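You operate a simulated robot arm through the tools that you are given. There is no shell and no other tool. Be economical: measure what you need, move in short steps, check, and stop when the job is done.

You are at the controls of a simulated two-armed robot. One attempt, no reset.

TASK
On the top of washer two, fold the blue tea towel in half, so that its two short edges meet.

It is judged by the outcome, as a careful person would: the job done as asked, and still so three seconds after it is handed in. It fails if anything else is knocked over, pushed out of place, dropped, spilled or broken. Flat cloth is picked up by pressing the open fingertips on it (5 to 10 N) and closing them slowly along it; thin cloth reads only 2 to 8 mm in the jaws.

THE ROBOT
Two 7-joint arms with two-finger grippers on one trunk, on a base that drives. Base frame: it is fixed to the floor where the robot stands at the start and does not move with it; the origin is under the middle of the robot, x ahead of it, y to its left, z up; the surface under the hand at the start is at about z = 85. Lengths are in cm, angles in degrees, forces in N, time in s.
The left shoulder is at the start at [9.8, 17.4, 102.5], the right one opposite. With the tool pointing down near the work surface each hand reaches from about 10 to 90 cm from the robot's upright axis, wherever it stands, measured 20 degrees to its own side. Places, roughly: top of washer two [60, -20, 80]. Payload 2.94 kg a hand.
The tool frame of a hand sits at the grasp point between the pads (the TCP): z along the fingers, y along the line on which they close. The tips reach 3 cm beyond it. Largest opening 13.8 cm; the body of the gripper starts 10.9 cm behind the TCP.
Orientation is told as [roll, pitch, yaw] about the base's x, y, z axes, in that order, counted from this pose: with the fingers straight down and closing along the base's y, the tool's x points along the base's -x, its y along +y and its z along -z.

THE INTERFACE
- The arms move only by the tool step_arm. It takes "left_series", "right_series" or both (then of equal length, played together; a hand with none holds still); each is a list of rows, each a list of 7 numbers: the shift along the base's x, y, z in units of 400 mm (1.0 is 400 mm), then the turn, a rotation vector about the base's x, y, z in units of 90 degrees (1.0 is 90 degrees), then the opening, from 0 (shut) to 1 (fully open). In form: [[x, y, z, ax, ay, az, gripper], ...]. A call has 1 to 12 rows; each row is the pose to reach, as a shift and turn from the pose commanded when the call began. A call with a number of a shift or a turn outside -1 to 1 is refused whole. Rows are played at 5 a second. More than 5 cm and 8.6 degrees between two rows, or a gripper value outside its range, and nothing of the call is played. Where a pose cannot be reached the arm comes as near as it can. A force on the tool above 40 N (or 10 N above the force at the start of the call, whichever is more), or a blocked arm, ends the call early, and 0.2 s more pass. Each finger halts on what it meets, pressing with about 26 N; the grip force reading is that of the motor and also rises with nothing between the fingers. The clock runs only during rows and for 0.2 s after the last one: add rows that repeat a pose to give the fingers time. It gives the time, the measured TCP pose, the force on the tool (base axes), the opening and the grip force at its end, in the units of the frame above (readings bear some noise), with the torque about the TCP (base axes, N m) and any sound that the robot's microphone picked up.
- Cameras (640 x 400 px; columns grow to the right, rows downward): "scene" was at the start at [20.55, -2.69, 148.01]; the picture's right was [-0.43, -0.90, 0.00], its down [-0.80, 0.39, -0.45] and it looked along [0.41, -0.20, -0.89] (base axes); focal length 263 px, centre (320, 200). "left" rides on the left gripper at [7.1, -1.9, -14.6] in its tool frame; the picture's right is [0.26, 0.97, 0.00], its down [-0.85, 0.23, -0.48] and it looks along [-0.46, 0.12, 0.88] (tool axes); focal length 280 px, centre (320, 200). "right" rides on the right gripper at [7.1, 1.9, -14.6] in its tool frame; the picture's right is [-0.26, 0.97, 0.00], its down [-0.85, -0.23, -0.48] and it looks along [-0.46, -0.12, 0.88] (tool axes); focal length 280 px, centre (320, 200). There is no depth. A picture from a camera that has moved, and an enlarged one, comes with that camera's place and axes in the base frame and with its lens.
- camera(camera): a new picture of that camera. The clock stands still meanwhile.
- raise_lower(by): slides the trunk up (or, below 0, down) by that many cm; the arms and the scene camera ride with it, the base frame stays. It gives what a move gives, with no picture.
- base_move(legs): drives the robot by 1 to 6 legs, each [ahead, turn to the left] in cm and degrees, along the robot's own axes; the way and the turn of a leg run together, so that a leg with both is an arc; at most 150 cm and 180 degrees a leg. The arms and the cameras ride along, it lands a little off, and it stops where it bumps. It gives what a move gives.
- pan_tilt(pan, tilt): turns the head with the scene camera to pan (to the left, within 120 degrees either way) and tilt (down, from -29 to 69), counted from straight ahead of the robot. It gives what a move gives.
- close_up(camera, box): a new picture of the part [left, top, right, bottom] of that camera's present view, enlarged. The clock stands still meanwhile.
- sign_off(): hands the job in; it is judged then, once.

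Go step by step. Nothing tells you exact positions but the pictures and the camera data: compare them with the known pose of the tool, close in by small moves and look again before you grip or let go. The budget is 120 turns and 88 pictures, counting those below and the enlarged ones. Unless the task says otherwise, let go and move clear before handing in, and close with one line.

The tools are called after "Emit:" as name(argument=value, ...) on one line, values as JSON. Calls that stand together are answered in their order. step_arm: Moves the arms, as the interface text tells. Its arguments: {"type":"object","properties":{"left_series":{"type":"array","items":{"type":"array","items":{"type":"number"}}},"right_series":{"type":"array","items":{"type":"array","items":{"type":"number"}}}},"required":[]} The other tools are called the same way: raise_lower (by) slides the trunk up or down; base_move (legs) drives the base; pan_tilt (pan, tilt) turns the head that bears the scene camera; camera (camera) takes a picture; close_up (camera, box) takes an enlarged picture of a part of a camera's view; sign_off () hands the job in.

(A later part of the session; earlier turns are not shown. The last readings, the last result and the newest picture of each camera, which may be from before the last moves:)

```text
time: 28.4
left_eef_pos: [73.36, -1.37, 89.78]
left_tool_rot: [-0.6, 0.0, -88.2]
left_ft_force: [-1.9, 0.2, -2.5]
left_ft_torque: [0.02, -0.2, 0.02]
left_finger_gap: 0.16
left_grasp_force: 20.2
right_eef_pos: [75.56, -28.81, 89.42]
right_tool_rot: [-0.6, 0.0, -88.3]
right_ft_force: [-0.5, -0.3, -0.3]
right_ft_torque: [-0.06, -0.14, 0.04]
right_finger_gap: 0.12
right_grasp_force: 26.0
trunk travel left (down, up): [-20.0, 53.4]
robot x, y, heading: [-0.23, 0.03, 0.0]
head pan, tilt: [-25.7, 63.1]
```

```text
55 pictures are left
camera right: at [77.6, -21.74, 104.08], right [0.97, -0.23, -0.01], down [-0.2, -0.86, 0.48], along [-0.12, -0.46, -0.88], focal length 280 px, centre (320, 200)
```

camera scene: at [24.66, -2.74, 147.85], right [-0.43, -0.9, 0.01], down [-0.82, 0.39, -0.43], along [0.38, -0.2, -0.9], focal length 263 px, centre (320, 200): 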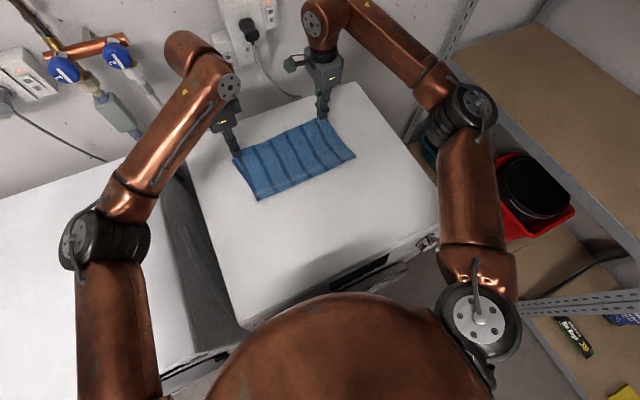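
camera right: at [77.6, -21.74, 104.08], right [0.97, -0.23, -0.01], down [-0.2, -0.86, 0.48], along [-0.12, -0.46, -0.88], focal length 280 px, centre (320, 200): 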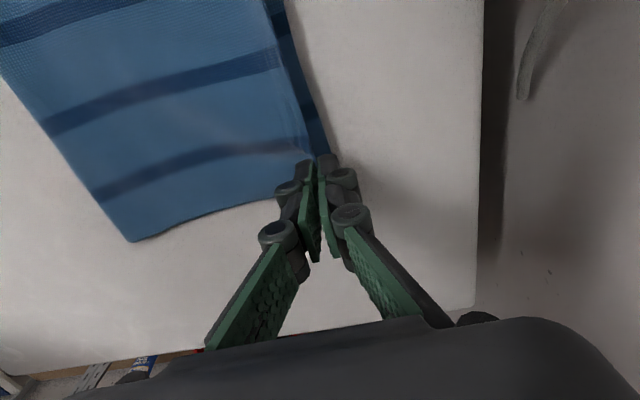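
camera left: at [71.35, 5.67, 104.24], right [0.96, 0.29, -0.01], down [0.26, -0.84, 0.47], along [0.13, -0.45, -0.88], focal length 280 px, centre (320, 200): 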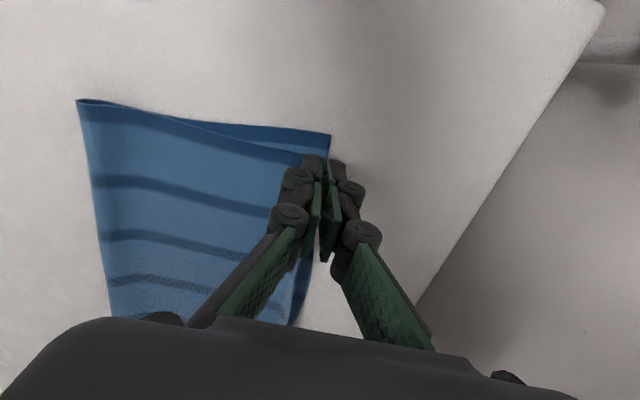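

The fold is nearly laid. The head camera shows the robot leaning slightly forward with both arms out, so I'll avoid reaching any further. I'll bring the left back about 1 cm (it's over the far edge) and lower both gently.

Emit:
step_arm(left_series=[[-0.01, 0, -0.01, 0, 0, 0, 0], [-0.02, 0, -0.02, 0, 0, 0, 0], [-0.027, 0, -0.03, 0, 0, 0, 0], [-0.027, 0, -0.034, 0, 0, 0, 0], [-0.027, 0, -0.034, 0, 0, 0, 0]], right_series=[[0, 0, -0.01, 0, 0, 0, 0], [-0.005, 0, -0.015, 0, 0, 0, 0], [-0.005, 0, -0.022, 0, 0, 0, 0], [-0.005, 0, -0.026, 0, 0, 0, 0], [-0.005, 0, -0.026, 0, 0, 0, 0]])

Emit:
camera(camera="scene")

Emit:
close_up(camera="left", box=[220, 80, 420, 230])

Emit:
close_up(camera="right", box=[220, 80, 420, 230])

```text
time: 28.9
left_eef_pos: [73.2, 0.06, 90.02]
left_tool_rot: [-0.9, -0.7, -83.5]
left_ft_force: [0.8, 1.7, -0.9]
left_ft_torque: [-0.21, 0.04, 0.0]
left_finger_gap: 0.0
left_grasp_force: 26.4
right_eef_pos: [74.9, -31.73, 90.65]
right_tool_rot: [-0.2, 0.7, -94.8]
right_ft_force: [-0.8, -1.5, -0.5]
right_ft_torque: [0.15, -0.1, 0.0]
right_finger_gap: 0.1
right_grasp_force: 25.5
trunk travel left (down, up): [-20.0, 53.4]
robot x, y, heading: [0.07, -0.39, 0.1]
head pan, tilt: [-25.7, 63.1]
stopped in row 2 (right hand): the arm was blocked; the commanded pose is now the measured one
```

```text
54 pictures are left
camera scene: at [30.85, -2.74, 147.43], right [-0.43, -0.9, 0.03], down [-0.83, 0.39, -0.39], along [0.34, -0.2, -0.92], focal length 263 px, centre (320, 200)
```

scene: 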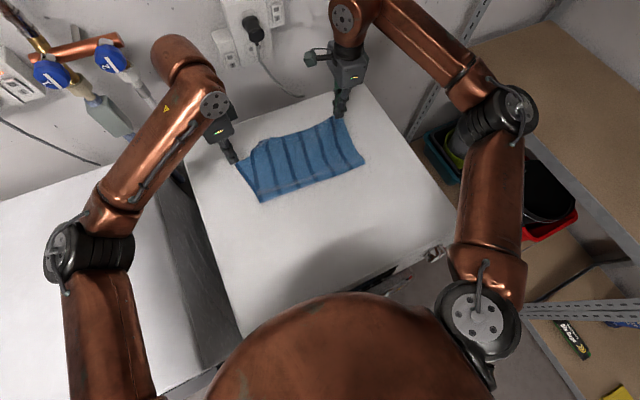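

```text
2.67 times, centred on (320, 155) of left
camera zoom: at [70.62, 7.17, 104.48], right [0.93, 0.37, -0.02], down [0.33, -0.81, 0.48], along [0.16, -0.46, -0.88], focal length 748 px, centre (320, 320)
```

zoom: 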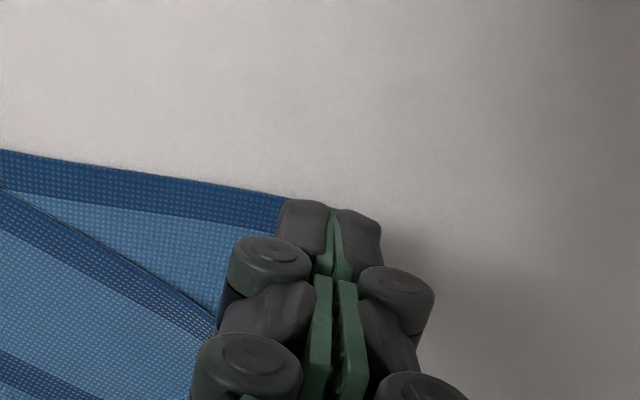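

```text
2.67 times, centred on (320, 155) of right
camera zoom: at [77.49, -25.04, 105.41], right [0.94, -0.34, -0.01], down [-0.3, -0.83, 0.47], along [-0.17, -0.44, -0.88], focal length 748 px, centre (320, 320)
```

zoom: 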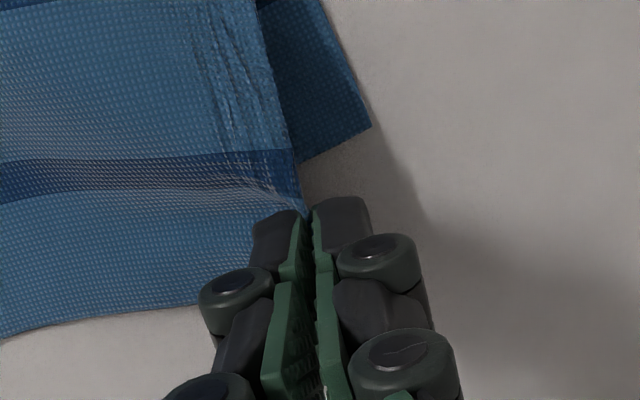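

The robot is tipping forward: the head camera has moved 10 cm ahead. The safest move is to let go now and bring both arms back close to the body.

Emit:
step_arm(left_series=[[-0.09, 0, 0.05, 0, 0, 0, 0.0], [-0.2, 0, 0.1, 0, 0, 0, 0.0], [-0.31, 0, 0.15, 0, 0, 0, 0], [-0.42, 0, 0.2, 0, 0, 0, 0], [-0.53, 0, 0.25, 0, 0, 0, 0], [-0.64, 0, 0.3, 0, 0, 0, 0], [-0.75, 0, 0.3, 0, 0, 0, 0], [-0.84, 0, 0.3, 0, 0, 0, 0], [-0.84, 0, 0.3, 0, 0, 0, 0]], right_series=[[0, 0, 0.02, 0, 0, 0, 0.2], [-0.09, 0, 0.1, 0, 0, 0, 0.2], [-0.2, 0, 0.15, 0, 0, 0, 0.2], [-0.31, 0, 0.2, 0, 0, 0, 0.2], [-0.42, 0, 0.25, 0, 0, 0, 0.2], [-0.53, 0, 0.3, 0, 0, 0, 0.2], [-0.64, 0, 0.3, 0, 0, 0, 0.2], [-0.75, 0, 0.3, 0, 0, 0, 0.2], [-0.84, 0, 0.3, 0, 0, 0, 0.2]])

Emit:
camera(camera="scene")

```text
time: 29.2
left_eef_pos: [71.65, 1.58, 92.78]
left_tool_rot: [-3.2, -4.2, -80.8]
left_ft_force: [-1.2, -1.5, 0.6]
left_ft_torque: [0.16, -0.15, -0.01]
left_finger_gap: 0.0
left_grasp_force: 25.9
right_eef_pos: [73.46, -34.71, 93.99]
right_tool_rot: [-0.7, 4.4, -104.3]
right_ft_force: [0.0, 1.9, -1.6]
right_ft_torque: [-0.27, -0.01, 0.03]
right_finger_gap: 2.76
right_grasp_force: 0.1
trunk travel left (down, up): [-20.0, 53.4]
robot x, y, heading: [-0.11, -0.22, -0.2]
head pan, tilt: [-25.7, 63.1]
stopped in row 1 (left hand): the arm was blocked; the commanded pose is now the measured one
```

```text
51 pictures are left
camera scene: at [36.27, -2.79, 146.87], right [-0.43, -0.9, 0.05], down [-0.85, 0.39, -0.36], along [0.31, -0.2, -0.93], focal length 263 px, centre (320, 200)
```

scene: 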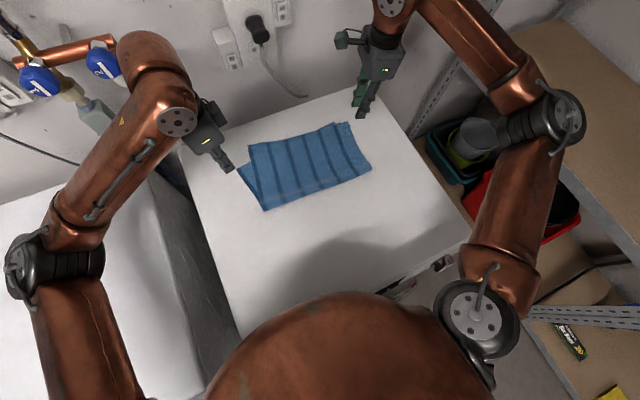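

Still leaning further, and the arms flag as blocked. Both hands are now free of the cloth, so I'll retract in smaller steps, lifting the hands clear.

Emit:
step_arm(left_series=[[-0.05, 0, 0.03, 0, 0, 0, 0.0], [-0.1, 0, 0.05, 0, 0, 0, 0.0], [-0.16, 0, 0.08, 0, 0, 0, 0], [-0.22, 0, 0.1, 0, 0, 0, 0], [-0.28, 0, 0.13, 0, 0, 0, 0], [-0.35, 0, 0.16, 0, 0, 0, 0], [-0.42, 0, 0.2, 0, 0, 0, 0], [-0.5, 0, 0.24, 0, 0, 0, 0], [-0.58, 0, 0.28, 0, 0, 0, 0], [-0.66, 0, 0.3, 0, 0, 0, 0], [-0.74, 0, 0.3, 0, 0, 0, 0]], right_series=[[-0.05, 0, 0.03, 0, 0, 0, 0.2], [-0.1, 0, 0.05, 0, 0, 0, 0.2], [-0.16, 0, 0.08, 0, 0, 0, 0.2], [-0.22, 0, 0.1, 0, 0, 0, 0.2], [-0.28, 0, 0.13, 0, 0, 0, 0.2], [-0.35, 0, 0.16, 0, 0, 0, 0.2], [-0.42, 0, 0.2, 0, 0, 0, 0.2], [-0.5, 0, 0.24, 0, 0, 0, 0.2], [-0.58, 0, 0.28, 0, 0, 0, 0.2], [-0.66, 0, 0.3, 0, 0, 0, 0.2], [-0.74, 0, 0.3, 0, 0, 0, 0.2]])

Emit:
camera(camera="scene")

```text
time: 29.5
left_eef_pos: [65.62, 5.64, 99.3]
left_tool_rot: [-1.3, -3.6, -79.3]
left_ft_force: [0.4, 3.9, -0.6]
left_ft_torque: [-0.39, 0.0, 0.01]
left_finger_gap: 0.0
left_grasp_force: 25.9
right_eef_pos: [66.69, -34.22, 100.32]
right_tool_rot: [0.7, 11.3, -109.3]
right_ft_force: [0.8, 0.4, -1.1]
right_ft_torque: [0.01, 0.07, 0.04]
right_finger_gap: 2.75
right_grasp_force: 0.0
trunk travel left (down, up): [-20.0, 53.4]
robot x, y, heading: [0.17, 0.08, -0.1]
head pan, tilt: [-25.7, 63.1]
stopped in row 1 (left hand): the arm was blocked; the commanded pose is now the measured one
```

```text
50 pictures are left
camera scene: at [35.45, -2.52, 147.01], right [-0.43, -0.9, 0.05], down [-0.85, 0.39, -0.37], along [0.32, -0.2, -0.93], focal length 263 px, centre (320, 200)
```

scene: 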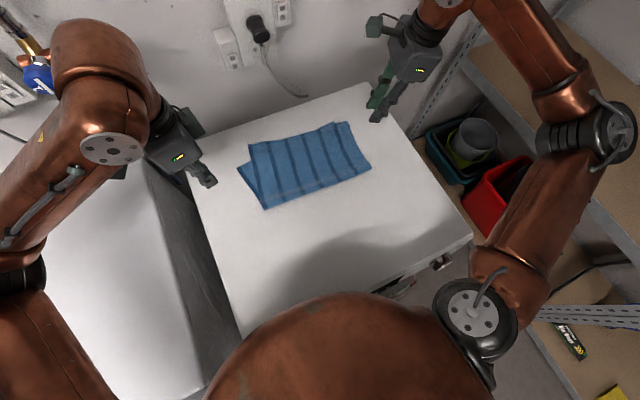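

The lean has started to recover. I'll keep retracting.

Emit:
step_arm(left_series=[[-0.04, 0, 0.02, 0, 0, 0, 0.0], [-0.08, 0, 0.04, 0, 0, 0, 0.0], [-0.12, 0, 0.06, 0, 0, 0, 0], [-0.16, 0, 0.08, 0, 0, 0, 0], [-0.2, 0, 0.1, 0, 0, 0, 0], [-0.25, 0, 0.12, 0, 0, 0, 0], [-0.3, 0, 0.14, 0, 0, 0, 0], [-0.35, 0, 0.16, 0, 0, 0, 0]], right_series=[[-0.04, 0, 0.02, 0, 0, 0, 0.2], [-0.08, 0.0, 0.04, 0, 0, 0, 0.2], [-0.12, 0.01, 0.06, 0, 0, 0, 0.2], [-0.16, 0.02, 0.08, 0, 0, 0, 0.2], [-0.2, 0.03, 0.1, 0, 0, 0, 0.2], [-0.25, 0.04, 0.12, 0, 0, 0, 0.2], [-0.3, 0.05, 0.14, 0, 0, 0, 0.2], [-0.35, 0.06, 0.16, 0, 0, 0, 0.2]])

Emit:
camera(camera="scene")

```text
time: 29.8
left_eef_pos: [52.33, 5.63, 104.26]
left_tool_rot: [4.4, -4.3, -81.3]
left_ft_force: [2.1, -0.1, -1.8]
left_ft_torque: [0.01, 0.18, -0.01]
left_finger_gap: 0.01
left_grasp_force: 26.1
right_eef_pos: [53.63, -33.49, 106.05]
right_tool_rot: [5.5, 14.5, -109.4]
right_ft_force: [1.8, 0.0, -3.8]
right_ft_torque: [0.03, 0.15, 0.03]
right_finger_gap: 2.78
right_grasp_force: 0.0
trunk travel left (down, up): [-20.0, 53.4]
robot x, y, heading: [-0.12, 0.08, 0.1]
head pan, tilt: [-25.7, 63.1]
stopped in row 1 (left hand): the arm was blocked; the commanded pose is now the measured one
```

```text
49 pictures are left
camera scene: at [25.95, -2.64, 147.82], right [-0.43, -0.9, 0.02], down [-0.82, 0.39, -0.42], along [0.37, -0.2, -0.91], focal length 263 px, centre (320, 200)
```

scene: 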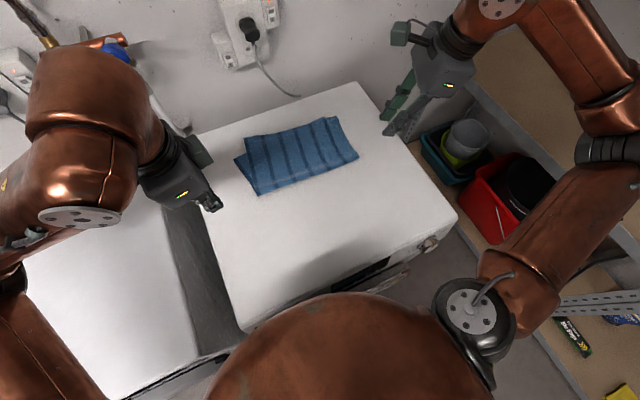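

The robot is rocking back onto its base. I'll hold still a moment and let it settle.

Emit:
step_arm(left_series=[[0, 0, 0, 0, 0, 0, 0.1], [0, 0, 0, 0, 0, 0, 0.1], [0, 0, 0, 0, 0, 0, 0.1], [0, 0, 0, 0, 0, 0, 0.1], [0, 0, 0, 0, 0, 0, 0.1]], right_series=[[0, 0, 0, 0, 0, 0, 0.2], [0, 0, 0, 0, 0, 0, 0.2], [0, 0, 0, 0, 0, 0, 0.2], [0, 0, 0, 0, 0, 0, 0.2], [0, 0, 0, 0, 0, 0, 0.2]])

Emit:
camera(camera="scene")

```text
time: 30.2
left_eef_pos: [47.61, 4.76, 105.1]
left_tool_rot: [7.8, -4.5, -81.6]
left_ft_force: [-1.2, -8.1, -3.4]
left_ft_torque: [0.86, -0.08, 0.13]
left_finger_gap: 1.37
left_grasp_force: 0.0
right_eef_pos: [48.39, -34.65, 107.42]
right_tool_rot: [10.0, 12.3, -107.5]
right_ft_force: [-1.4, -1.8, 1.5]
right_ft_torque: [0.02, -0.11, -0.04]
right_finger_gap: 2.76
right_grasp_force: 0.0
trunk travel left (down, up): [-20.0, 53.4]
robot x, y, heading: [-0.38, -0.26, -0.3]
head pan, tilt: [-25.7, 63.1]
stopped in row 1 (left hand): the arm was blocked; the commanded pose is now the measured one
```

```text
48 pictures are left
camera scene: at [19.12, -2.78, 148.29], right [-0.44, -0.9, 0.0], down [-0.8, 0.39, -0.46], along [0.41, -0.2, -0.89], focal length 263 px, centre (320, 200)
```

scene: 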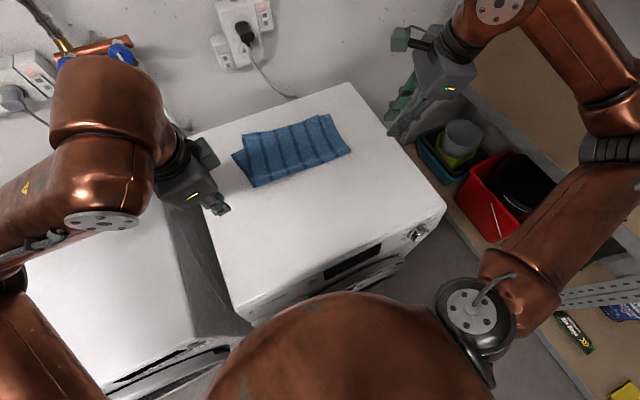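

Emit:
step_arm(left_series=[[0, 0, 0, 0, 0, 0, 0.1], [0, 0, 0, 0, 0, 0, 0.1], [0, 0, 0, 0, 0, 0, 0.1], [0, 0, 0, 0, 0, 0, 0.1], [0, 0, 0, 0, 0, 0, 0.1]], right_series=[[0, 0, 0, 0, 0, 0, 0.2], [0, 0, 0, 0, 0, 0, 0.2], [0, 0, 0, 0, 0, 0, 0.2], [0, 0, 0, 0, 0, 0, 0.2], [0, 0, 0, 0, 0, 0, 0.2]])

Emit:
step_arm(left_series=[[0, 0, 0, 0, 0, 0, 0.1], [0, 0, 0, 0, 0, 0, 0.1], [0, 0, 0, 0, 0, 0, 0.1]], right_series=[[0, 0, 0, 0, 0, 0, 0.2], [0, 0, 0, 0, 0, 0, 0.2], [0, 0, 0, 0, 0, 0, 0.2]])

Emit:
camera(camera="scene")

Emit:
close_up(camera="scene", box=[210, 90, 370, 210])

```text
time: 31.1
left_eef_pos: [44.1, 6.0, 105.42]
left_tool_rot: [10.7, -4.0, -80.8]
left_ft_force: [0.6, 1.0, -0.6]
left_ft_torque: [-0.06, 0.05, -0.01]
left_finger_gap: 1.37
left_grasp_force: 0.0
right_eef_pos: [45.0, -32.17, 107.58]
right_tool_rot: [10.2, 12.4, -105.5]
right_ft_force: [0.2, 1.1, -1.8]
right_ft_torque: [-0.04, 0.05, -0.02]
right_finger_gap: 2.76
right_grasp_force: 0.1
trunk travel left (down, up): [-20.0, 53.4]
robot x, y, heading: [-0.17, -0.18, -0.0]
head pan, tilt: [-25.7, 63.1]
stopped in row 4 (right hand): the arm was blocked; the commanded pose is now the measured one
```

```text
time: 31.4
left_eef_pos: [38.9, 5.53, 107.5]
left_tool_rot: [13.6, -4.7, -81.9]
left_ft_force: [-1.8, -5.0, 0.9]
left_ft_torque: [0.46, -0.12, 0.08]
left_finger_gap: 1.38
left_grasp_force: 0.1
right_eef_pos: [39.59, -33.61, 110.13]
right_tool_rot: [14.4, 12.7, -107.1]
right_ft_force: [-3.2, -0.6, 2.1]
right_ft_torque: [0.05, -0.26, 0.02]
right_finger_gap: 2.74
right_grasp_force: 0.0
trunk travel left (down, up): [-20.0, 53.4]
robot x, y, heading: [-0.51, -0.36, -0.4]
head pan, tilt: [-25.7, 63.1]
stopped in row 1 (right hand): the arm was blocked; the commanded pose is now the measured one
```

```text
47 pictures are left
camera scene: at [17.98, -2.69, 148.59], right [-0.44, -0.9, -0.01], down [-0.8, 0.39, -0.46], along [0.42, -0.2, -0.89], focal length 263 px, centre (320, 200)
```

scene: 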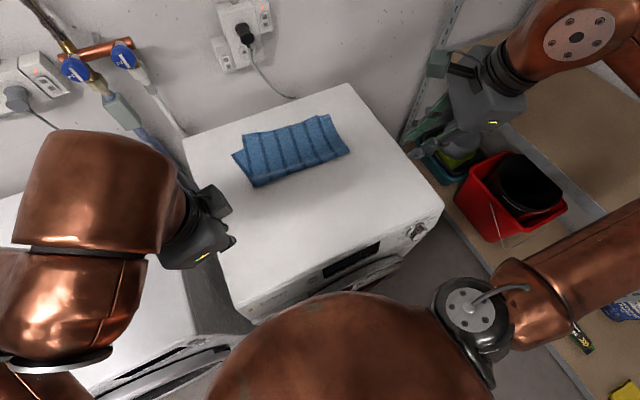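

```text
3.33 times, centred on (290, 150) of scene
camera zoom: at [17.98, -2.69, 148.59], right [-0.44, -0.9, -0.01], down [-0.8, 0.39, -0.46], along [0.42, -0.2, -0.89], focal length 878 px, centre (420, 367)
```

zoom: 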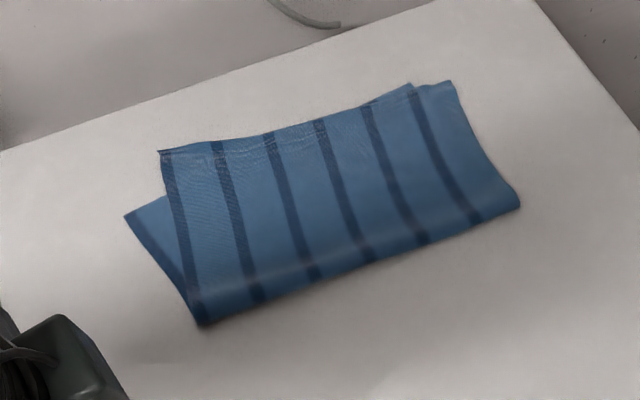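

The towel is folded but its top layer is skewed toward -y. Let me first let the robot settle fully, then correct it with one arm at a time so it stays balanced.

Emit:
step_arm(left_series=[[0, 0, 0, 0, 0, 0, 0.1], [0, 0, 0, 0, 0, 0, 0.1], [0, 0, 0, 0, 0, 0, 0.1]])

Emit:
step_arm(left_series=[[0, 0, 0, 0, 0, 0, 0.1], [0, 0, 0, 0, 0, 0, 0.1], [0, 0, 0, 0, 0, 0, 0.1], [0, 0, 0, 0, 0, 0, 0.1], [0, 0, 0, 0, 0, 0, 0.1]])

Emit:
step_arm(left_series=[[0, 0, 0, 0, 0, 0, 0.1], [0, 0, 0, 0, 0, 0, 0.1], [0, 0, 0, 0, 0, 0, 0.1], [0, 0, 0, 0, 0, 0, 0.1], [0, 0, 0, 0, 0, 0, 0.1]])

Emit:
camera(camera="scene")

```text
time: 32.2
left_eef_pos: [36.85, 6.27, 107.02]
left_tool_rot: [15.3, -4.3, -81.1]
left_ft_force: [1.3, 0.8, 0.1]
left_ft_torque: [-0.02, 0.03, 0.02]
left_finger_gap: 1.37
left_grasp_force: 0.0
right_eef_pos: [37.92, -31.82, 109.85]
right_tool_rot: [14.2, 14.6, -105.8]
right_ft_force: [0.5, -0.1, -2.6]
right_ft_torque: [0.01, 0.12, 0.03]
right_finger_gap: 2.75
right_grasp_force: 0.1
trunk travel left (down, up): [-20.0, 53.4]
robot x, y, heading: [-0.25, -0.08, -0.0]
head pan, tilt: [-25.7, 63.1]
stopped in row 3 (right hand): the arm was blocked; the commanded pose is now the measured one
```

```text
time: 33.3
left_eef_pos: [31.73, 6.01, 108.35]
left_tool_rot: [18.4, -4.8, -81.9]
left_ft_force: [-1.7, -1.3, 1.0]
left_ft_torque: [0.05, -0.31, -0.01]
left_finger_gap: 1.37
left_grasp_force: 0.2
right_eef_pos: [32.48, -32.19, 111.59]
right_tool_rot: [17.9, 14.9, -105.7]
right_ft_force: [-3.9, -0.8, 2.5]
right_ft_torque: [-0.02, -0.39, -0.08]
right_finger_gap: 2.76
right_grasp_force: 0.1
trunk travel left (down, up): [-20.0, 53.4]
robot x, y, heading: [0.36, -0.17, -0.2]
head pan, tilt: [-25.7, 63.1]
stopped in row 5 (right hand): the arm was blocked; the commanded pose is now the measured one
```

```text
time: 34.5
left_eef_pos: [36.01, 5.97, 107.28]
left_tool_rot: [15.6, -4.5, -81.2]
left_ft_force: [0.9, 0.4, -0.8]
left_ft_torque: [-0.01, 0.02, -0.01]
left_finger_gap: 1.38
left_grasp_force: 0.1
right_eef_pos: [36.95, -32.16, 110.34]
right_tool_rot: [15.3, 14.3, -106.0]
right_ft_force: [0.6, -0.1, 0.7]
right_ft_torque: [0.01, 0.08, 0.05]
right_finger_gap: 2.77
right_grasp_force: 0.0
trunk travel left (down, up): [-20.0, 53.4]
robot x, y, heading: [0.1, 0.23, -0.0]
head pan, tilt: [-25.7, 63.1]
```

```text
45 pictures are left
camera scene: at [22.8, -2.75, 147.86], right [-0.43, -0.9, 0.01], down [-0.81, 0.39, -0.44], along [0.39, -0.2, -0.9], focal length 263 px, centre (320, 200)
```

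scene: 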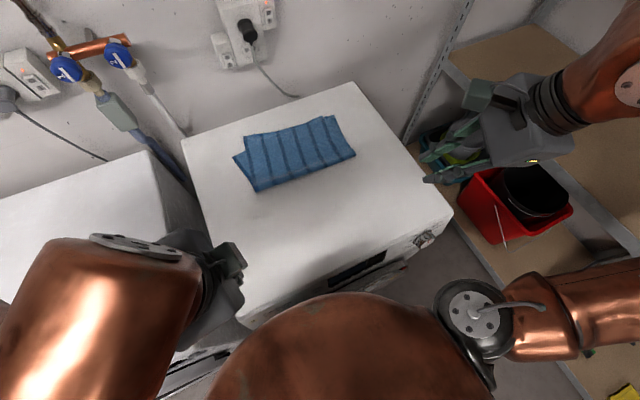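

Emit:
step_arm(left_series=[[0, 0, 0, 0, 0, 0, 0.1], [0, 0, 0, 0, 0, 0, 0.1], [0, 0, 0, 0, 0, 0, 0.1], [0, 0, 0, 0, 0, 0, 0.1], [0, 0, 0, 0, 0, 0, 0.1], [0, 0, 0, 0, 0, 0, 0.1], [0, 0, 0, 0, 0, 0, 0.1], [0, 0, 0, 0, 0, 0, 0.1], [0, 0, 0, 0, 0, 0, 0.1], [0, 0, 0, 0, 0, 0, 0.1]])

Emit:
camera(camera="scene")

Emit:
camera(camera="right")

```text
time: 36.7
left_eef_pos: [34.9, 6.09, 107.47]
left_tool_rot: [16.2, -4.5, -81.3]
left_ft_force: [-0.8, -1.3, -0.1]
left_ft_torque: [-0.05, 0.01, -0.01]
left_finger_gap: 1.38
left_grasp_force: 0.0
right_eef_pos: [35.88, -32.16, 110.49]
right_tool_rot: [15.8, 14.4, -105.9]
right_ft_force: [0.5, -0.3, -0.2]
right_ft_torque: [-0.02, -0.02, -0.07]
right_finger_gap: 2.77
right_grasp_force: 0.2
trunk travel left (down, up): [-20.0, 53.4]
robot x, y, heading: [0.23, -0.51, -0.0]
head pan, tilt: [-25.7, 63.1]
```

```text
44 pictures are left
camera scene: at [20.56, -2.74, 148.01], right [-0.44, -0.9, 0.0], down [-0.8, 0.39, -0.45], along [0.41, -0.2, -0.89], focal length 263 px, centre (320, 200)
```

scene: 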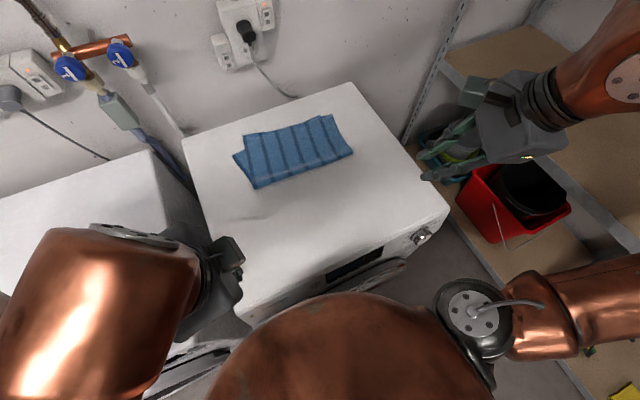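

```text
43 pictures are left
camera right: at [34.8, -28.65, 126.45], right [0.8, -0.56, 0.19], down [-0.59, -0.79, 0.17], along [0.05, -0.25, -0.97], focal length 280 px, centre (320, 200)
```

right: 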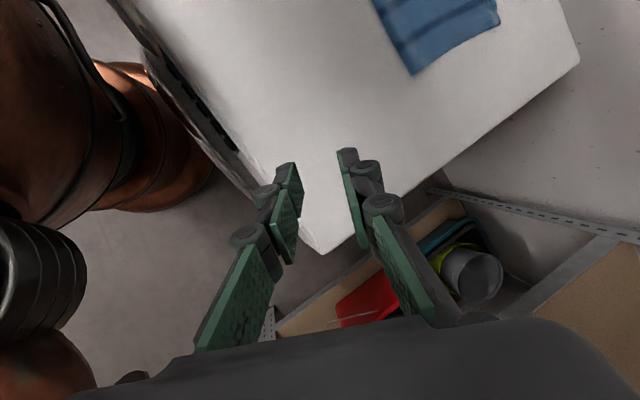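

The robot is upright and steady again, and nothing was disturbed. Let me measure the towel's corners.

Emit:
close_up(camera="scene", box=[220, 100, 364, 190])

```text
4.44 times, centred on (292, 145) of scene
camera zoom: at [20.56, -2.74, 148.01], right [-0.44, -0.9, 0.0], down [-0.8, 0.39, -0.45], along [0.41, -0.2, -0.89], focal length 1170 px, centre (444, 444)
```

zoom: 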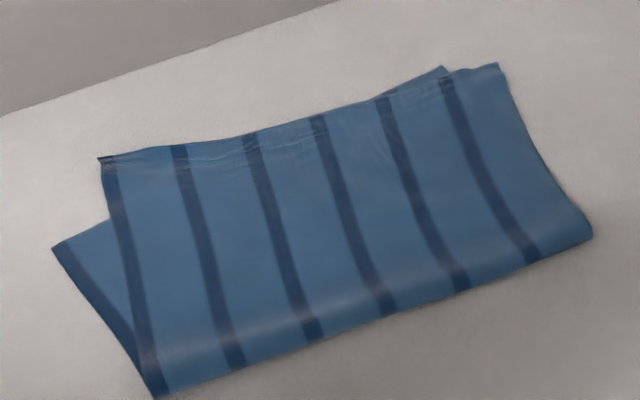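

The top-layer corners sit at about (80, -5) and (75.6, -34), against the bottom corners at (74.1, 0) and (77.1, -30.2). I'll fix the left corner first, using only the left arm while the right stays back. First I bring the left hand upright again.

Emit:
step_arm(left_series=[[0.03, 0, 0, 0, 0, 0.09, 0.3], [0.06, 0, 0, 0, 0, 0.18, 0.3], [0.09, 0, 0, 0, 0, 0.27, 0.3], [0.12, 0, 0, 0, 0, 0.36, 0.3], [0.15, 0, 0, 0, 0, 0.45, 0.3], [0.18, 0, 0, 0, 0, 0.54, 0.3], [0.21, 0, 0, 0, 0, 0.63, 0.3], [0.24, 0, 0, 0, 0, 0.72, 0.3], [0.27, 0, 0, 0, 0, 0.81, 0.3], [0.3, 0, 0, 0, 0, 0.9, 0.3], [0.3, 0, 0, 0, 0, 0.9, 0.3]])

Emit:
step_arm(left_series=[[0.04, 0, 0, -0.08, 0.02, 0, 0.3], [0.08, -0.02, 0, -0.14, 0.04, 0, 0.3], [0.12, -0.05, 0, -0.18, 0.05, 0, 0.3], [0.16, -0.1, -0.02, -0.18, 0.05, 0, 0.3], [0.2, -0.15, -0.04, -0.18, 0.05, 0, 0.3], [0.24, -0.2, -0.06, -0.18, 0.05, 0, 0.3], [0.27, -0.23, -0.08, -0.18, 0.05, 0, 0.3], [0.27, -0.23, -0.08, -0.18, 0.05, 0, 0.3]])

```text
time: 39.1
left_eef_pos: [46.98, 6.08, 107.53]
left_tool_rot: [16.2, -4.6, -0.2]
left_ft_force: [-0.6, 0.1, -0.4]
left_ft_torque: [-0.05, 0.0, 0.01]
left_finger_gap: 4.17
left_grasp_force: 0.1
right_eef_pos: [35.87, -32.17, 110.41]
right_tool_rot: [15.8, 14.4, -106.0]
right_ft_force: [0.2, -0.7, 0.2]
right_ft_torque: [-0.01, -0.01, 0.01]
right_finger_gap: 2.77
right_grasp_force: 0.0
trunk travel left (down, up): [-20.0, 53.4]
robot x, y, heading: [-0.02, -0.25, -0.1]
head pan, tilt: [-25.7, 63.1]
```

```text
time: 40.9
left_eef_pos: [57.7, -3.18, 104.06]
left_tool_rot: [0.0, -0.1, 0.4]
left_ft_force: [-0.1, -0.2, -0.1]
left_ft_torque: [0.02, -0.02, 0.01]
left_finger_gap: 4.12
left_grasp_force: 0.1
right_eef_pos: [35.94, -32.24, 110.5]
right_tool_rot: [15.8, 14.4, -105.9]
right_ft_force: [-1.0, 0.5, 0.0]
right_ft_torque: [0.02, -0.02, -0.02]
right_finger_gap: 2.77
right_grasp_force: 0.0
trunk travel left (down, up): [-20.0, 53.4]
robot x, y, heading: [-0.03, -0.07, -0.3]
head pan, tilt: [-25.7, 63.1]
```

The left hand is upright. I'll move it slowly out above the overhanging top-left corner and check balance.

Emit:
step_arm(left_series=[[0.05, -0.01, -0.02, 0, 0, 0, 0.3], [0.1, -0.02, -0.04, 0, 0, 0, 0.3], [0.15, -0.03, -0.06, 0, 0, 0, 0.3], [0.2, -0.04, -0.08, 0, 0, 0, 0.3], [0.25, -0.05, -0.1, 0, 0, 0, 0.3], [0.3, -0.06, -0.12, 0, 0, 0, 0.3], [0.35, -0.07, -0.14, 0, 0, 0, 0.3], [0.4, -0.08, -0.16, 0, 0, 0, 0.3], [0.44, -0.09, -0.18, 0, 0, 0, 0.3], [0.475, -0.1, -0.2, 0, 0, 0, 0.3], [0.475, -0.1, -0.2, 0, 0, 0, 0.3]])

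Emit:
camera(camera="left")

Emit:
camera(camera="scene")

```text
time: 43.3
left_eef_pos: [77.06, -7.14, 96.13]
left_tool_rot: [-0.1, -0.1, 0.5]
left_ft_force: [-0.1, 1.0, -1.3]
left_ft_torque: [-0.06, -0.01, 0.0]
left_finger_gap: 4.15
left_grasp_force: 0.0
right_eef_pos: [35.8, -32.12, 110.53]
right_tool_rot: [15.7, 14.4, -106.0]
right_ft_force: [0.8, -0.4, -0.2]
right_ft_torque: [-0.05, 0.04, 0.03]
right_finger_gap: 2.78
right_grasp_force: 0.0
trunk travel left (down, up): [-20.0, 53.4]
robot x, y, heading: [-0.18, -0.49, -0.2]
head pan, tilt: [-25.7, 63.1]
```

```text
41 pictures are left
camera left: at [69.75, -9.03, 110.62], right [-0.27, 0.96, 0.0], down [0.85, 0.24, 0.48], along [0.46, 0.13, -0.88], focal length 280 px, centre (320, 200)
```

left: 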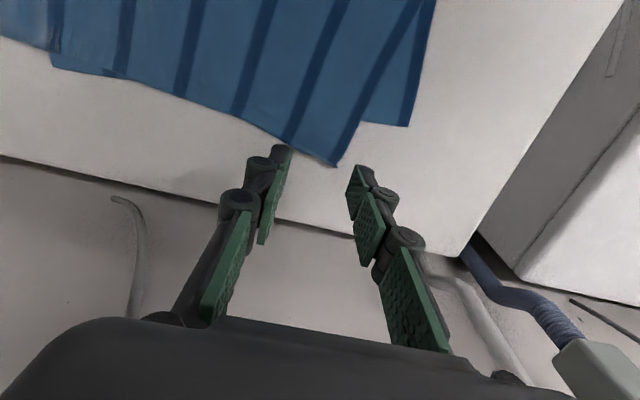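

```text
40 pictures are left
camera scene: at [20.64, -2.62, 148.0], right [-0.43, -0.9, 0.0], down [-0.8, 0.39, -0.45], along [0.41, -0.2, -0.89], focal length 263 px, centre (320, 200)
```

scene: 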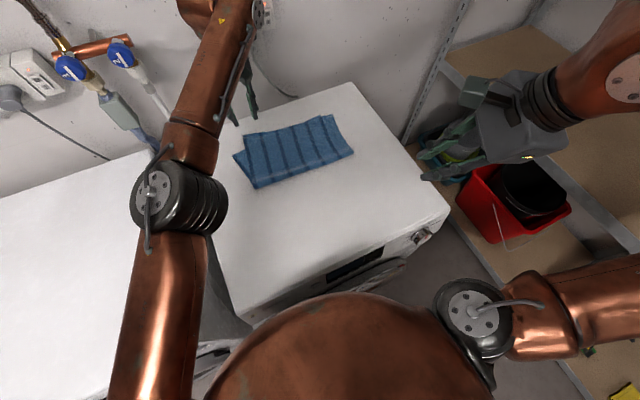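

It's stable, with the head camera unmoved. The top-left corner is at about (79.3, -4.8) and the bottom one at (73.8, 0.3). I'll lower to just above the single-layer overhang.

Emit:
step_arm(left_series=[[0, -0.011, -0.06, 0, 0, 0, 0.25], [0, -0.011, -0.12, 0, 0, 0, 0.25], [0, -0.011, -0.165, 0, 0, 0, 0.25], [0, -0.011, -0.19, 0, 0, 0, 0.25], [0, -0.011, -0.19, 0, 0, 0, 0.25]])

Emit:
camera(camera="left")

```text
time: 44.5
left_eef_pos: [76.89, -7.69, 88.6]
left_tool_rot: [0.0, -0.1, 0.4]
left_ft_force: [0.2, -0.5, -0.3]
left_ft_torque: [-0.01, -0.01, 0.01]
left_finger_gap: 3.45
left_grasp_force: 0.0
right_eef_pos: [35.88, -32.22, 110.5]
right_tool_rot: [15.8, 14.4, -106.1]
right_ft_force: [0.1, -0.4, -0.8]
right_ft_torque: [0.01, 0.01, 0.0]
right_finger_gap: 2.75
right_grasp_force: 0.1
trunk travel left (down, up): [-20.0, 53.4]
robot x, y, heading: [0.03, 0.11, -0.1]
head pan, tilt: [-25.7, 63.1]
```

```text
39 pictures are left
camera left: at [69.72, -9.63, 103.17], right [-0.27, 0.96, 0.0], down [0.85, 0.24, 0.48], along [0.46, 0.13, -0.88], focal length 280 px, centre (320, 200)
```

left: 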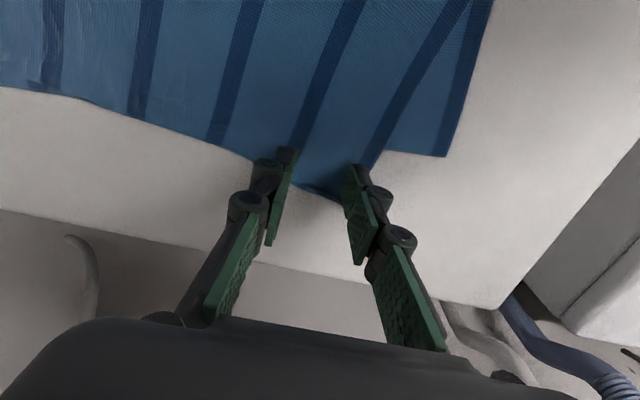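

Emit:
step_arm(left_series=[[-0.008, 0, -0.007, 0, 0, 0, 0.25], [-0.008, 0, -0.011, 0, 0, 0, 0.25], [-0.008, 0, -0.011, 0, 0, 0, 0.25]])

```text
time: 45.3
left_eef_pos: [76.48, -7.54, 88.21]
left_tool_rot: [0.0, -0.1, 0.4]
left_ft_force: [-0.6, 0.0, -0.4]
left_ft_torque: [-0.01, 0.03, -0.02]
left_finger_gap: 3.48
left_grasp_force: 0.1
right_eef_pos: [35.88, -32.18, 110.49]
right_tool_rot: [15.8, 14.4, -106.0]
right_ft_force: [0.8, -1.1, 0.3]
right_ft_torque: [0.02, 0.01, 0.0]
right_finger_gap: 2.79
right_grasp_force: 0.2
trunk travel left (down, up): [-20.0, 53.4]
robot x, y, heading: [0.09, 0.2, -0.1]
head pan, tilt: [-25.7, 63.1]
```

Emit:
step_arm(left_series=[[0, 0, -0.003, 0, 0, 0, 0.25], [0, 0, -0.005, 0, 0, 0, 0.25], [0, 0, -0.005, 0, 0, 0, 0.25]])

```text
time: 46.1
left_eef_pos: [76.34, -7.7, 88.18]
left_tool_rot: [-0.1, -0.2, 0.4]
left_ft_force: [2.5, 1.2, 10.4]
left_ft_torque: [-0.12, 0.03, 0.04]
left_finger_gap: 3.43
left_grasp_force: 0.2
right_eef_pos: [35.83, -32.28, 110.58]
right_tool_rot: [15.9, 14.3, -106.0]
right_ft_force: [-0.5, -0.1, 0.9]
right_ft_torque: [-0.05, 0.01, 0.0]
right_finger_gap: 2.76
right_grasp_force: 0.0
trunk travel left (down, up): [-20.0, 53.4]
robot x, y, heading: [0.23, -0.18, -0.4]
head pan, tilt: [-25.7, 63.1]
```

10 N of contact. Closing slowly, then a small lift.

Emit:
step_arm(left_series=[[0, 0, 0, 0, 0, 0, 0.22], [0, 0, 0, 0, 0, 0, 0.19], [0, 0, 0, 0, 0, 0, 0.16], [0, 0, 0, 0, 0, 0, 0.13], [0, 0, 0, 0, 0, 0, 0.1], [0, 0, 0, 0, 0, 0, 0.07], [0, 0, 0, 0, 0, 0, 0.04], [0, 0, 0, 0, 0, 0, 0], [0, 0, 0, 0, 0, 0, 0]])

Emit:
step_arm(left_series=[[-0.01, 0, 0.03, 0, 0, 0, 0], [-0.03, 0.01, 0.06, 0, 0, 0, 0], [-0.05, 0.02, 0.09, 0, 0, 0, 0], [-0.05, 0.02, 0.09, 0, 0, 0, 0]])

Emit:
camera(camera="left")

```text
time: 48.1
left_eef_pos: [76.48, -7.69, 87.87]
left_tool_rot: [0.0, -0.1, 0.3]
left_ft_force: [-0.6, 0.3, 1.7]
left_ft_torque: [0.0, 0.02, -0.01]
left_finger_gap: 0.22
left_grasp_force: 26.1
right_eef_pos: [35.91, -32.17, 110.48]
right_tool_rot: [15.8, 14.4, -106.0]
right_ft_force: [0.3, 0.1, 0.1]
right_ft_torque: [-0.01, -0.01, -0.02]
right_finger_gap: 2.76
right_grasp_force: 0.0
trunk travel left (down, up): [-20.0, 53.4]
robot x, y, heading: [0.21, -0.35, 0.0]
head pan, tilt: [-25.7, 63.1]
```

```text
time: 49.1
left_eef_pos: [74.53, -6.95, 91.62]
left_tool_rot: [0.2, -0.1, 0.4]
left_ft_force: [-0.3, -0.4, -0.1]
left_ft_torque: [0.05, 0.01, 0.02]
left_finger_gap: 0.45
left_grasp_force: 22.9
right_eef_pos: [35.94, -32.26, 110.42]
right_tool_rot: [15.8, 14.4, -106.0]
right_ft_force: [0.3, 0.3, -0.8]
right_ft_torque: [0.03, 0.01, 0.01]
right_finger_gap: 2.76
right_grasp_force: 0.1
trunk travel left (down, up): [-20.0, 53.4]
robot x, y, heading: [0.17, -0.18, -0.1]
head pan, tilt: [-25.7, 63.1]
```

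```text
38 pictures are left
camera left: at [67.33, -8.81, 106.05], right [-0.27, 0.96, 0.0], down [0.85, 0.24, 0.48], along [0.46, 0.13, -0.88], focal length 280 px, centre (320, 200)
```

left: 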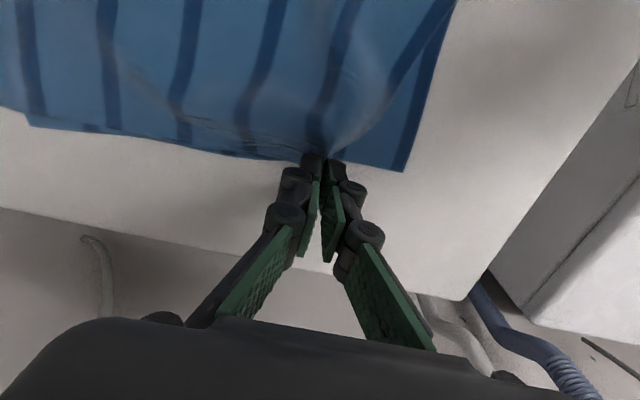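

The corner is held. Now I'll lift it, swing it back so the fold rolls out on the left side, turn it about 14° and bring it forward to line up over the bottom corner, staying just above.

Emit:
step_arm(left_series=[[-0.03, 0.01, 0.05, 0, 0, 0.04, 0], [-0.07, 0.03, 0.09, 0, 0, 0.08, 0], [-0.11, 0.06, 0.1, 0, 0, 0.12, 0], [-0.15, 0.085, 0.08, 0, 0, 0.155, 0], [-0.18, 0.11, 0.04, 0, 0, 0.155, 0], [-0.18, 0.11, -0.005, 0, 0, 0.155, 0], [-0.18, 0.11, -0.035, 0, 0, 0.155, 0], [-0.14, 0.105, -0.035, 0, 0, 0.155, 0], [-0.1, 0.1, -0.035, 0, 0, 0.155, 0], [-0.07, 0.097, -0.035, 0, 0, 0.155, 0], [-0.07, 0.097, -0.035, 0, 0, 0.155, 0]])

Emit:
camera(camera="left")

Emit:
close_up(camera="scene", box=[180, 80, 404, 220])

```text
time: 51.5
left_eef_pos: [71.47, -2.81, 90.18]
left_tool_rot: [0.0, -0.1, 14.3]
left_ft_force: [3.4, -0.6, -3.0]
left_ft_torque: [-0.12, -0.04, -0.02]
left_finger_gap: 0.01
left_grasp_force: 19.7
right_eef_pos: [35.86, -32.2, 110.45]
right_tool_rot: [15.9, 14.3, -106.0]
right_ft_force: [0.4, -0.5, 0.8]
right_ft_torque: [0.0, -0.01, 0.01]
right_finger_gap: 2.75
right_grasp_force: 0.0
trunk travel left (down, up): [-20.0, 53.4]
robot x, y, heading: [-0.47, -0.08, -0.0]
head pan, tilt: [-25.7, 63.1]
```

```text
37 pictures are left
camera left: at [65.18, -6.5, 104.62], right [-0.49, 0.87, 0.0], down [0.77, 0.43, 0.48], along [0.42, 0.23, -0.88], focal length 280 px, centre (320, 200)
```

left: 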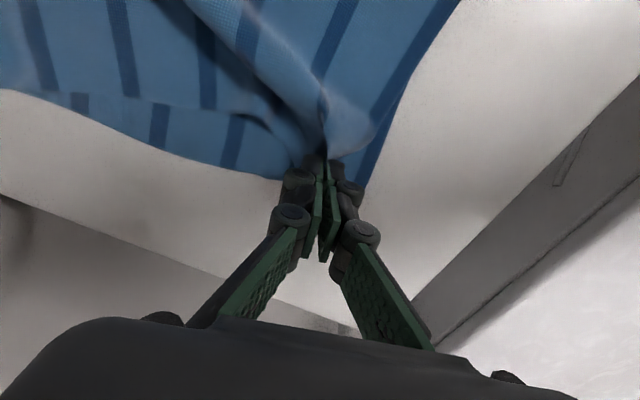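

```text
2.86 times, centred on (292, 150) of scene
camera zoom: at [20.56, -2.76, 148.02], right [-0.44, -0.9, 0.0], down [-0.8, 0.39, -0.45], along [0.41, -0.2, -0.89], focal length 752 px, centre (400, 343)
```

zoom: 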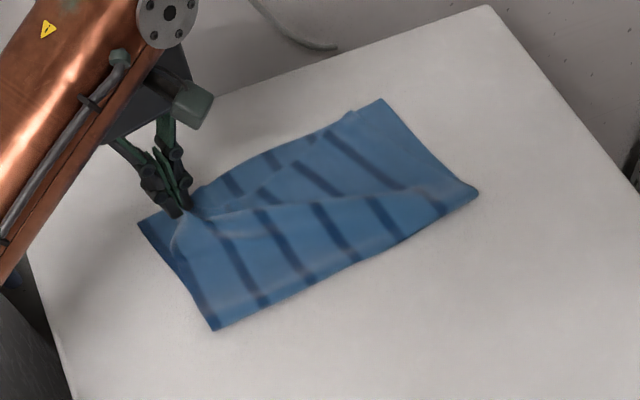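

The left corner is now close to the bottom corner, with a diagonal wrinkle until the right side is fixed. I'll set it down and open slowly.

Emit:
step_arm(left_series=[[0, 0, -0.02, 0, 0, 0, 0], [0, 0, -0.035, 0, 0, 0, 0], [0.004, 0.002, -0.044, 0, 0, 0, 0], [0.004, 0.002, -0.044, 0, 0, 0, 0.05], [0.004, 0.002, -0.044, 0, 0, 0, 0.1], [0.004, 0.002, -0.044, 0, 0, 0, 0.15], [0.004, 0.002, -0.044, 0, 0, 0, 0.2], [0.004, 0.002, -0.044, 0, 0, 0, 0.25], [0.004, 0.002, -0.03, 0, 0, 0, 0.25], [0.004, 0.002, 0.05, 0, 0, 0, 0.25], [0.004, 0.002, 0.15, 0, 0, 0, 0.25]])

Emit:
camera(camera="left")

Emit:
close_up(camera="scene", box=[180, 80, 404, 220])

```text
time: 53.9
left_eef_pos: [71.61, -2.92, 96.19]
left_tool_rot: [0.0, -0.2, 14.3]
left_ft_force: [-0.1, 0.0, -0.6]
left_ft_torque: [0.01, 0.01, 0.01]
left_finger_gap: 3.45
left_grasp_force: 0.2
right_eef_pos: [35.77, -32.19, 110.49]
right_tool_rot: [16.0, 14.4, -106.0]
right_ft_force: [-1.0, -0.5, 0.5]
right_ft_torque: [0.01, -0.04, 0.01]
right_finger_gap: 2.78
right_grasp_force: 0.0
trunk travel left (down, up): [-20.0, 53.4]
robot x, y, heading: [0.02, -0.02, -0.2]
head pan, tilt: [-25.7, 63.1]
```

```text
35 pictures are left
camera left: at [65.15, -6.51, 110.67], right [-0.49, 0.87, 0.0], down [0.76, 0.43, 0.48], along [0.42, 0.23, -0.88], focal length 280 px, centre (320, 200)
```

left: 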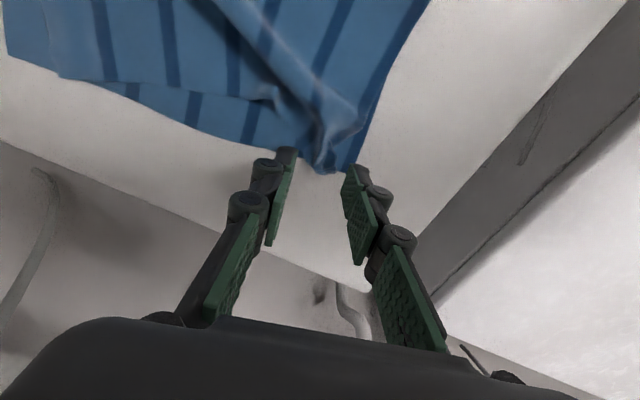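

```text
2.86 times, centred on (292, 150) of scene
camera zoom: at [20.47, -2.79, 148.04], right [-0.44, -0.9, 0.0], down [-0.8, 0.39, -0.45], along [0.41, -0.2, -0.89], focal length 752 px, centre (400, 343)
```

zoom: 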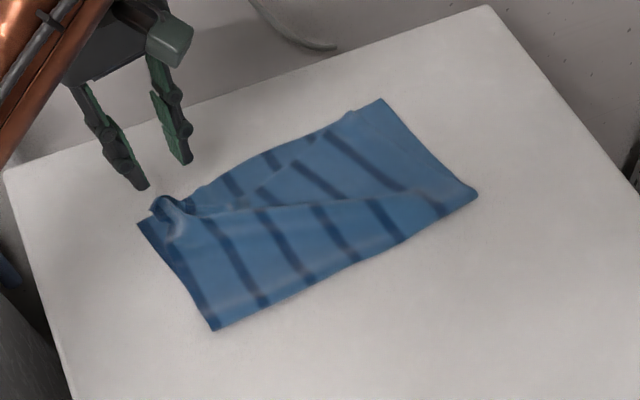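

The left corner is roughly in place. Now I'll retract the left arm and level the right hand at the same time.

Emit:
step_arm(left_series=[[-0.06, 0.03, 0.03, 0, 0, 0, 0.25], [-0.12, 0.06, 0.06, 0, 0, 0, 0.25], [-0.18, 0.09, 0.09, 0, 0, 0, 0.25], [-0.24, 0.12, 0.12, 0, 0, 0, 0.25], [-0.3, 0.15, 0.15, 0, 0, 0, 0.25], [-0.36, 0.18, 0.18, 0, 0, 0, 0.25], [-0.42, 0.21, 0.2, 0, 0, 0, 0.25], [-0.48, 0.24, 0.22, 0, 0, 0, 0.25], [-0.54, 0.27, 0.22, 0, 0, 0, 0.25], [-0.6, 0.3, 0.22, 0, 0, 0, 0.25], [-0.66, 0.32, 0.22, 0, 0, 0, 0.25]], right_series=[[0.02, 0, 0, 0, 0, 0.09, 0.3], [0.04, 0, 0, 0, 0, 0.18, 0.3], [0.06, 0, 0, 0, 0, 0.27, 0.3], [0.08, 0, 0, 0, 0, 0.36, 0.3], [0.1, 0, 0, 0, 0, 0.45, 0.3], [0.12, 0, 0, 0, 0, 0.54, 0.3], [0.14, 0, 0, 0, 0, 0.63, 0.3], [0.16, 0, 0, 0, 0, 0.72, 0.3], [0.18, 0, 0, 0, 0, 0.81, 0.3], [0.2, 0, 0, 0, 0, 0.9, 0.3], [0.22, 0, 0, 0, 0, 0.99, 0.3]])

Emit:
step_arm(right_series=[[0.03, 0, 0, 0, 0, 0.09, 0.3], [0.06, 0, 0, 0, 0, 0.187, 0.3], [0.06, 0, 0, 0, 0, 0.187, 0.3]])

Emit:
step_arm(right_series=[[0.04, 0, 0, -0.06, -0.055, 0, 0.3], [0.08, 0, 0, -0.12, -0.11, 0, 0.3], [0.12, 0, 0, -0.176, -0.16, 0, 0.3], [0.18, 0, 0, -0.176, -0.16, 0, 0.3], [0.23, 0, 0, -0.176, -0.16, 0, 0.3], [0.23, 0, 0, -0.176, -0.16, 0, 0.3]])

Emit:
close_up(camera="scene", box=[220, 100, 364, 190])

```text
time: 56.3
left_eef_pos: [45.42, 10.01, 105.02]
left_tool_rot: [0.0, -0.1, 14.3]
left_ft_force: [-0.7, 0.6, 0.1]
left_ft_torque: [-0.02, -0.04, 0.01]
left_finger_gap: 3.46
left_grasp_force: 0.0
right_eef_pos: [44.76, -32.06, 110.6]
right_tool_rot: [15.8, 14.4, -16.8]
right_ft_force: [0.7, 0.3, 0.2]
right_ft_torque: [0.0, 0.0, 0.01]
right_finger_gap: 4.14
right_grasp_force: 0.1
trunk travel left (down, up): [-20.0, 53.4]
robot x, y, heading: [-0.05, -0.16, 0.0]
head pan, tilt: [-25.7, 63.1]
```

```text
refused: row 2 steps farther than a row can; nothing moved
```

```text
time: 57.7
left_eef_pos: [45.39, 9.92, 105.01]
left_tool_rot: [0.0, -0.2, 14.3]
left_ft_force: [0.0, -0.2, 0.0]
left_ft_torque: [0.01, -0.01, 0.03]
left_finger_gap: 3.47
left_grasp_force: 0.0
right_eef_pos: [53.96, -32.18, 110.57]
right_tool_rot: [5.0, -4.1, -17.9]
right_ft_force: [0.1, -0.7, -0.5]
right_ft_torque: [0.01, -0.01, -0.03]
right_finger_gap: 4.15
right_grasp_force: 0.1
trunk travel left (down, up): [-20.0, 53.4]
robot x, y, heading: [0.37, -0.07, -0.2]
head pan, tilt: [-25.7, 63.1]
```

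```text
4.44 times, centred on (292, 145) of scene
camera zoom: at [20.56, -2.77, 148.02], right [-0.44, -0.9, 0.0], down [-0.8, 0.39, -0.45], along [0.41, -0.2, -0.89], focal length 1170 px, centre (444, 444)
```

zoom: 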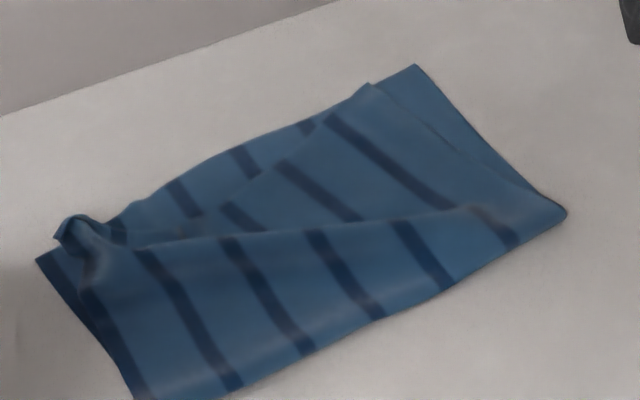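

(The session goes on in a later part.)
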